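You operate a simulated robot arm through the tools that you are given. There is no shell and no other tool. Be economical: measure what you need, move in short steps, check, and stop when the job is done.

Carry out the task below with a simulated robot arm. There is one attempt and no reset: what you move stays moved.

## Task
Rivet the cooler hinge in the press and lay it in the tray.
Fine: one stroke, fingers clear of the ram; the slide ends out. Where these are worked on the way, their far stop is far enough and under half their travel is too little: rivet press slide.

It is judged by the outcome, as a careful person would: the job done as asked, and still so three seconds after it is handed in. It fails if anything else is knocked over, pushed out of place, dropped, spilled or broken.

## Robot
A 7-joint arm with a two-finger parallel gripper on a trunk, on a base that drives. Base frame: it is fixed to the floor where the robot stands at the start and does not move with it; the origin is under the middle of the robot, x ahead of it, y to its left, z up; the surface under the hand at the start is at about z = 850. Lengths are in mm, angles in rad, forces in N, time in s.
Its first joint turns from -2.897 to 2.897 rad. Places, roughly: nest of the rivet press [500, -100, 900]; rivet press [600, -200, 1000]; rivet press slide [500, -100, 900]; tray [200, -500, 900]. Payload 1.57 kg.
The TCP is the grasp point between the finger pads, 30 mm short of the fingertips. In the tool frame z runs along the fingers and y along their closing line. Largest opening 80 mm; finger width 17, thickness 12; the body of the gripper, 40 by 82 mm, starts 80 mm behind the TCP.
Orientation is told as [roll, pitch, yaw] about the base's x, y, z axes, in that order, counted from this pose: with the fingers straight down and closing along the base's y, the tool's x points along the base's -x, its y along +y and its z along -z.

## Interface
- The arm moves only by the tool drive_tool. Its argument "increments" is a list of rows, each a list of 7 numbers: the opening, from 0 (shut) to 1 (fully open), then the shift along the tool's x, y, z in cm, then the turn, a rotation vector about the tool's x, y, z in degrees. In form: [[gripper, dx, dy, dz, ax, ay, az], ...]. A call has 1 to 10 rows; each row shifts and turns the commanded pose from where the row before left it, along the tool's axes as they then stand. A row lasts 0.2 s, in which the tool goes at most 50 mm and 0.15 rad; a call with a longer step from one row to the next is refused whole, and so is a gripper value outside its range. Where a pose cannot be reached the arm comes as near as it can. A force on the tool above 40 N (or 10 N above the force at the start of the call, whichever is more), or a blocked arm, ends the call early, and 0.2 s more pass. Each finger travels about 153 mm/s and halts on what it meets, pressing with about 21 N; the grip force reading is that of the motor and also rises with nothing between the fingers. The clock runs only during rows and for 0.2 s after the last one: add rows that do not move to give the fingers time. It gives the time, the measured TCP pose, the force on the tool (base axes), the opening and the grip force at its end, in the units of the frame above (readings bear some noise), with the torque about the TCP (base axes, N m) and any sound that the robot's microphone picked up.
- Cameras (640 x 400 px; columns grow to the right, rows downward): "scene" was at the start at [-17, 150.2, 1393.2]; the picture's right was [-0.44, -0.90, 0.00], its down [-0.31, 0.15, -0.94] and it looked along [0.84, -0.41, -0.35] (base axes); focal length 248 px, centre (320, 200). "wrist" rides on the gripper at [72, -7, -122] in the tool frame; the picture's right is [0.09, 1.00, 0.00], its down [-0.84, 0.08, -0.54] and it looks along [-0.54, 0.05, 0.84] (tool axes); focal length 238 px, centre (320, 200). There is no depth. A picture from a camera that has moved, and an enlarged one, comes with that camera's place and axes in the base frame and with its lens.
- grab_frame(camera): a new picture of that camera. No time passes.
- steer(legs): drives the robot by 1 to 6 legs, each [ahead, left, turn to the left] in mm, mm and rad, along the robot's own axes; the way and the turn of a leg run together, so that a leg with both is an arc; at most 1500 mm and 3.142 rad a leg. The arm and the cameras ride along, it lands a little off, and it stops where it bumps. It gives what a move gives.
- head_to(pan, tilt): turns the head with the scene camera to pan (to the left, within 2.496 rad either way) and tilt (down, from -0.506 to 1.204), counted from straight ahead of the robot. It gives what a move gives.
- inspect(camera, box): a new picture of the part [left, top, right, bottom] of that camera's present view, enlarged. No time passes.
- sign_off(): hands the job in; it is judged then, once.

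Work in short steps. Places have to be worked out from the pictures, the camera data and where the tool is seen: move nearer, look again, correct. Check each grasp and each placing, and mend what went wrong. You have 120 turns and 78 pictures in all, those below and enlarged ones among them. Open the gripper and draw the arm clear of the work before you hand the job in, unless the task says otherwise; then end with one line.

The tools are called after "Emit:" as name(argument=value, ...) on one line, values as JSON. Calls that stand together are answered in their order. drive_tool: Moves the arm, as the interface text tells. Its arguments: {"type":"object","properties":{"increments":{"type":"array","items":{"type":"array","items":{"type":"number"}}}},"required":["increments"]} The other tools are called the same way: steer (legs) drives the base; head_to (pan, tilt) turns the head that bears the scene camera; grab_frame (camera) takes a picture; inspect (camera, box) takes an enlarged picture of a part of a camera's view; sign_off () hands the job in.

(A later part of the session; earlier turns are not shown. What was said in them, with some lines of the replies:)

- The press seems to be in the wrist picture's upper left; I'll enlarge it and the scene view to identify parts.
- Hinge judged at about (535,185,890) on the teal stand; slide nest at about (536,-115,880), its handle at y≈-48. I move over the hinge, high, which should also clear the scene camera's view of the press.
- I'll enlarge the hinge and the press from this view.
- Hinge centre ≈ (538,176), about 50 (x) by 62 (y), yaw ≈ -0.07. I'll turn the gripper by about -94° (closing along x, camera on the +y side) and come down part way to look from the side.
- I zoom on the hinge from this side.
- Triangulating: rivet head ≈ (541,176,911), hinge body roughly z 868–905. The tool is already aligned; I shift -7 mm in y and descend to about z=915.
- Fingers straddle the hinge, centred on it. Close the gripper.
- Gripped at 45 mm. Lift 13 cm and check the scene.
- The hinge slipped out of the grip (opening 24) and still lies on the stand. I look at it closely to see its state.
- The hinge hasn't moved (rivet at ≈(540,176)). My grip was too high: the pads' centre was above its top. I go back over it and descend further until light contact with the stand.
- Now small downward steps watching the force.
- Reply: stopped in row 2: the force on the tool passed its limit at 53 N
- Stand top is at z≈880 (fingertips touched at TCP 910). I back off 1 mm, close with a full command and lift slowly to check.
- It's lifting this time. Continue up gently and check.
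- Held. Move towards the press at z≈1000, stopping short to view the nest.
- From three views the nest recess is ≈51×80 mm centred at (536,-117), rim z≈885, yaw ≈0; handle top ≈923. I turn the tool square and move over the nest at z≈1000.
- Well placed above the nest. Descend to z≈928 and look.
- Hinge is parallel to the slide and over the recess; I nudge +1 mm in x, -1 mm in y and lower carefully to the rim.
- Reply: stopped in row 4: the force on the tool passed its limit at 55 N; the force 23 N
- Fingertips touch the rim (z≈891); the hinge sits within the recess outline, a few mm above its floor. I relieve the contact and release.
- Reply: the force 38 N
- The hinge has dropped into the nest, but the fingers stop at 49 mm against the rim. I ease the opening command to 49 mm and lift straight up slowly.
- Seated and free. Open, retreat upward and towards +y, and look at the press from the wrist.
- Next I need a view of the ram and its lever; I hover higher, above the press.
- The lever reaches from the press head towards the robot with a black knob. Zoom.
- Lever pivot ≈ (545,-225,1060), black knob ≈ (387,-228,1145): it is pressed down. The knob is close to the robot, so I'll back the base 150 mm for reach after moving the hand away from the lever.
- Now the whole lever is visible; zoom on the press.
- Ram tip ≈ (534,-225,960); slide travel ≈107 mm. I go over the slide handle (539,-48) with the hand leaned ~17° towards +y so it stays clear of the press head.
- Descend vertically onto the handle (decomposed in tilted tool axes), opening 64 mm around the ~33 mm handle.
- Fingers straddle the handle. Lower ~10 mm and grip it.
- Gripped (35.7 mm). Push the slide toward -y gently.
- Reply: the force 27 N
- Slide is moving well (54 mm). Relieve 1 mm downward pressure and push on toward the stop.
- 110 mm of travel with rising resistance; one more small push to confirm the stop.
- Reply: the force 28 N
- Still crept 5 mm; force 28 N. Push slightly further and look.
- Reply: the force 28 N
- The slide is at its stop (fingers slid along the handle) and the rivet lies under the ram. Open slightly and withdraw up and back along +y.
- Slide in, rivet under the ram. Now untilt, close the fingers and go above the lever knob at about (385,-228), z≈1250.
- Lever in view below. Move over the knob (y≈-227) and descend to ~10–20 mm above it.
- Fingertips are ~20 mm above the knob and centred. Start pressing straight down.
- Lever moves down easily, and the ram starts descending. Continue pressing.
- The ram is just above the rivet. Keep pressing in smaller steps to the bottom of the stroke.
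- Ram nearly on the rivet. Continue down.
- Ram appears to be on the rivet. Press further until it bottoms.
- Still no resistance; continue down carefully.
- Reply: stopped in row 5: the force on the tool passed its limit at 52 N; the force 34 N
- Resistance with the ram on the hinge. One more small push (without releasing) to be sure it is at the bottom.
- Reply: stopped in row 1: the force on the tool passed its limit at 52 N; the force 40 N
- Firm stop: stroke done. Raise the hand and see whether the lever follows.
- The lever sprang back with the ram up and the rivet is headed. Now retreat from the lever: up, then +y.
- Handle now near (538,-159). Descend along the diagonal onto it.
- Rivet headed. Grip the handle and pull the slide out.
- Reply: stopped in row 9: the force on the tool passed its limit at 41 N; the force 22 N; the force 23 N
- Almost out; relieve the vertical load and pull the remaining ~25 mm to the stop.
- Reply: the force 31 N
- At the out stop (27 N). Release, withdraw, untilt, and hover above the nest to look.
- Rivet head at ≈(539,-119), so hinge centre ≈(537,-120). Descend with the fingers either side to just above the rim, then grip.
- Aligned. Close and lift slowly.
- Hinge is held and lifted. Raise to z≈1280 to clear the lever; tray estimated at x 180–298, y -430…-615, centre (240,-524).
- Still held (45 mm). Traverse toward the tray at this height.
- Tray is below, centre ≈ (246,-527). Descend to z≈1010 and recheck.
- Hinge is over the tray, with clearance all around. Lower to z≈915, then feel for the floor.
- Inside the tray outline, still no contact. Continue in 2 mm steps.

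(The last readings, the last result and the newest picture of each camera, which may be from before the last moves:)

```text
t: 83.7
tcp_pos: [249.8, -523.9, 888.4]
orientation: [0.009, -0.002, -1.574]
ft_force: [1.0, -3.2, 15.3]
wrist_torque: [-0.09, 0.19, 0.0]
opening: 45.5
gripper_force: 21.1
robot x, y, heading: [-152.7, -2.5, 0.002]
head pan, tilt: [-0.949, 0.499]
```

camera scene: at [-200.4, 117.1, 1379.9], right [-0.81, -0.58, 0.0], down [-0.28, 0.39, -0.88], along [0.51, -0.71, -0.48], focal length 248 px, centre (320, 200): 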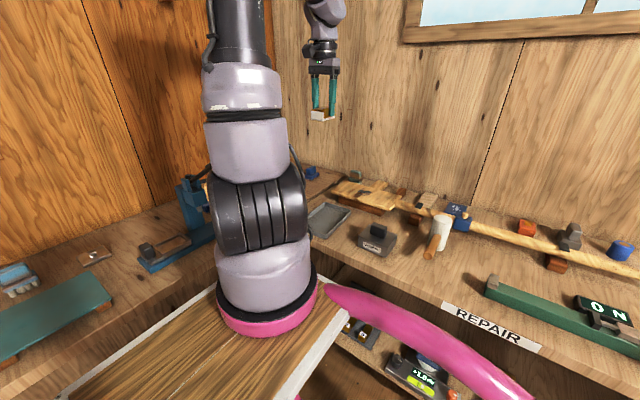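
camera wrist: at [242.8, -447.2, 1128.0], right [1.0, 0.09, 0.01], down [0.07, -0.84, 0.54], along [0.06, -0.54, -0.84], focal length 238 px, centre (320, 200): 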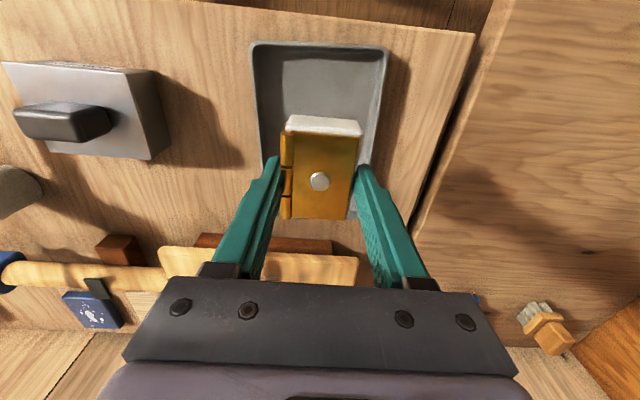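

Contact (15 N): the hinge rests on the tray floor. Open and look.

Emit:
drive_tool(increments=[[0.5, 0, 0, 0, 0, 0, 0], [0.72, 0, 0, 0, 0, 0, 0], [0.72, 0, 0, 0, 0, 0, 0], [0.72, 0, 0, -0.5, 0, 0, 0], [0.72, 0, 0, -1.5, 0, 0, 0], [0.72, 0, 0, -3.5, 0, 0, 0], [0.72, 0, 0, -4, 0, 0, 0], [0.72, 0, 0, -4, 0, 0, 0], [0.72, 0, 0, -4, 0, 0, 0], [0.72, 0, 0, -4, 0, 0, 0]])

Emit:
grab_frame(camera="wrist")

Emit:
inspect(camera="scene", box=[290, 150, 390, 250])

```text
t: 85.9
tcp_pos: [244.2, -523.5, 1105.0]
orientation: [0.011, 0.0, -1.572]
ft_force: [0.2, -0.1, -0.1]
wrist_torque: [0.04, 0.04, 0.02]
opening: 57.8
gripper_force: 0.1
robot x, y, heading: [-153.2, -0.9, -0.003]
head pan, tilt: [-0.949, 0.499]
```

```text
6 pictures are left
camera wrist: at [237.4, -451.4, 1224.8], right [1.0, 0.09, 0.01], down [0.07, -0.84, 0.54], along [0.06, -0.54, -0.84], focal length 238 px, centre (320, 200)
```

wrist: 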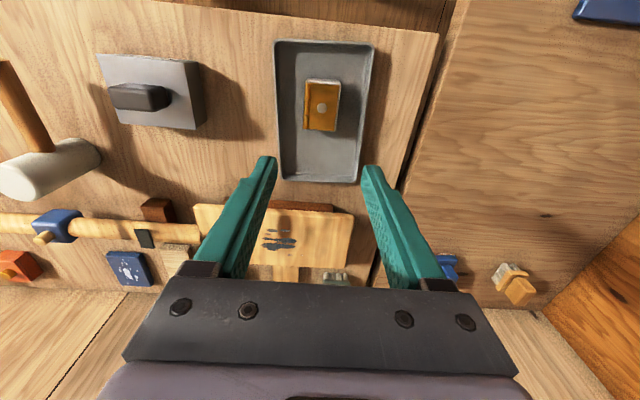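

```text
4.00 times, centred on (340, 200) of scene
camera zoom: at [-200.2, 116.7, 1379.9], right [-0.81, -0.58, 0.0], down [-0.28, 0.39, -0.88], along [0.51, -0.71, -0.48], focal length 994 px, centre (240, 200)
```

zoom: 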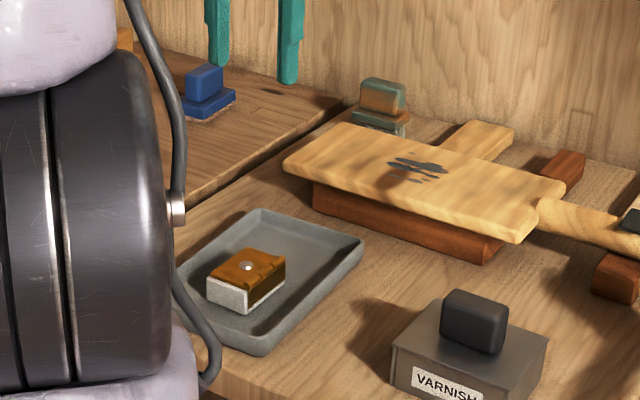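

The hinge lies flat in the tray, and the arm is clear above. Quick check that the slide is still out.

Emit:
head_to(pan=-0.5, tilt=0.4)

Emit:
grab_frame(camera="scene")

```text
t: 86.8
tcp_pos: [245.7, -522.5, 1103.2]
orientation: [0.01, 0.0, -1.573]
ft_force: [0.3, -0.2, -0.9]
wrist_torque: [-0.03, 0.01, 0.03]
opening: 57.5
gripper_force: 0.0
robot x, y, heading: [-153.4, -0.0, 0.0]
head pan, tilt: [-0.499, 0.4]
```

```text
4 pictures are left
camera scene: at [-172.1, 146.6, 1389.0], right [-0.48, -0.88, 0.0], down [-0.34, 0.19, -0.92], along [0.81, -0.44, -0.39], focal length 248 px, centre (320, 200)
```

scene: 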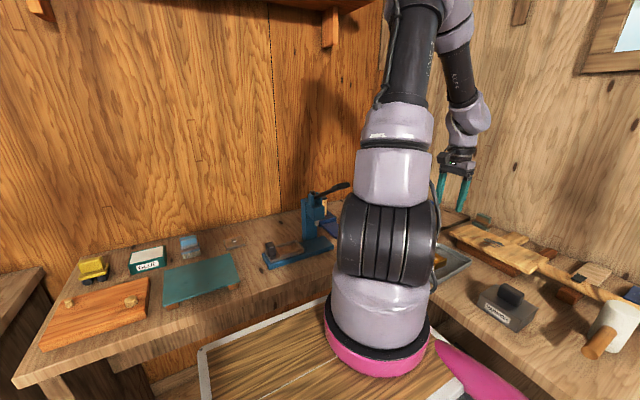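

The slide is out, the lever is up, the hinge is in the tray and nothing else has been disturbed. I'm handing the job in.

Emit:
sign_off()

```text
The job is handed in.
```

The cooler hinge was riveted in one stroke, with the fingers clear of the ram. It now lies flat in the tray, and the press slide is out at its stop.
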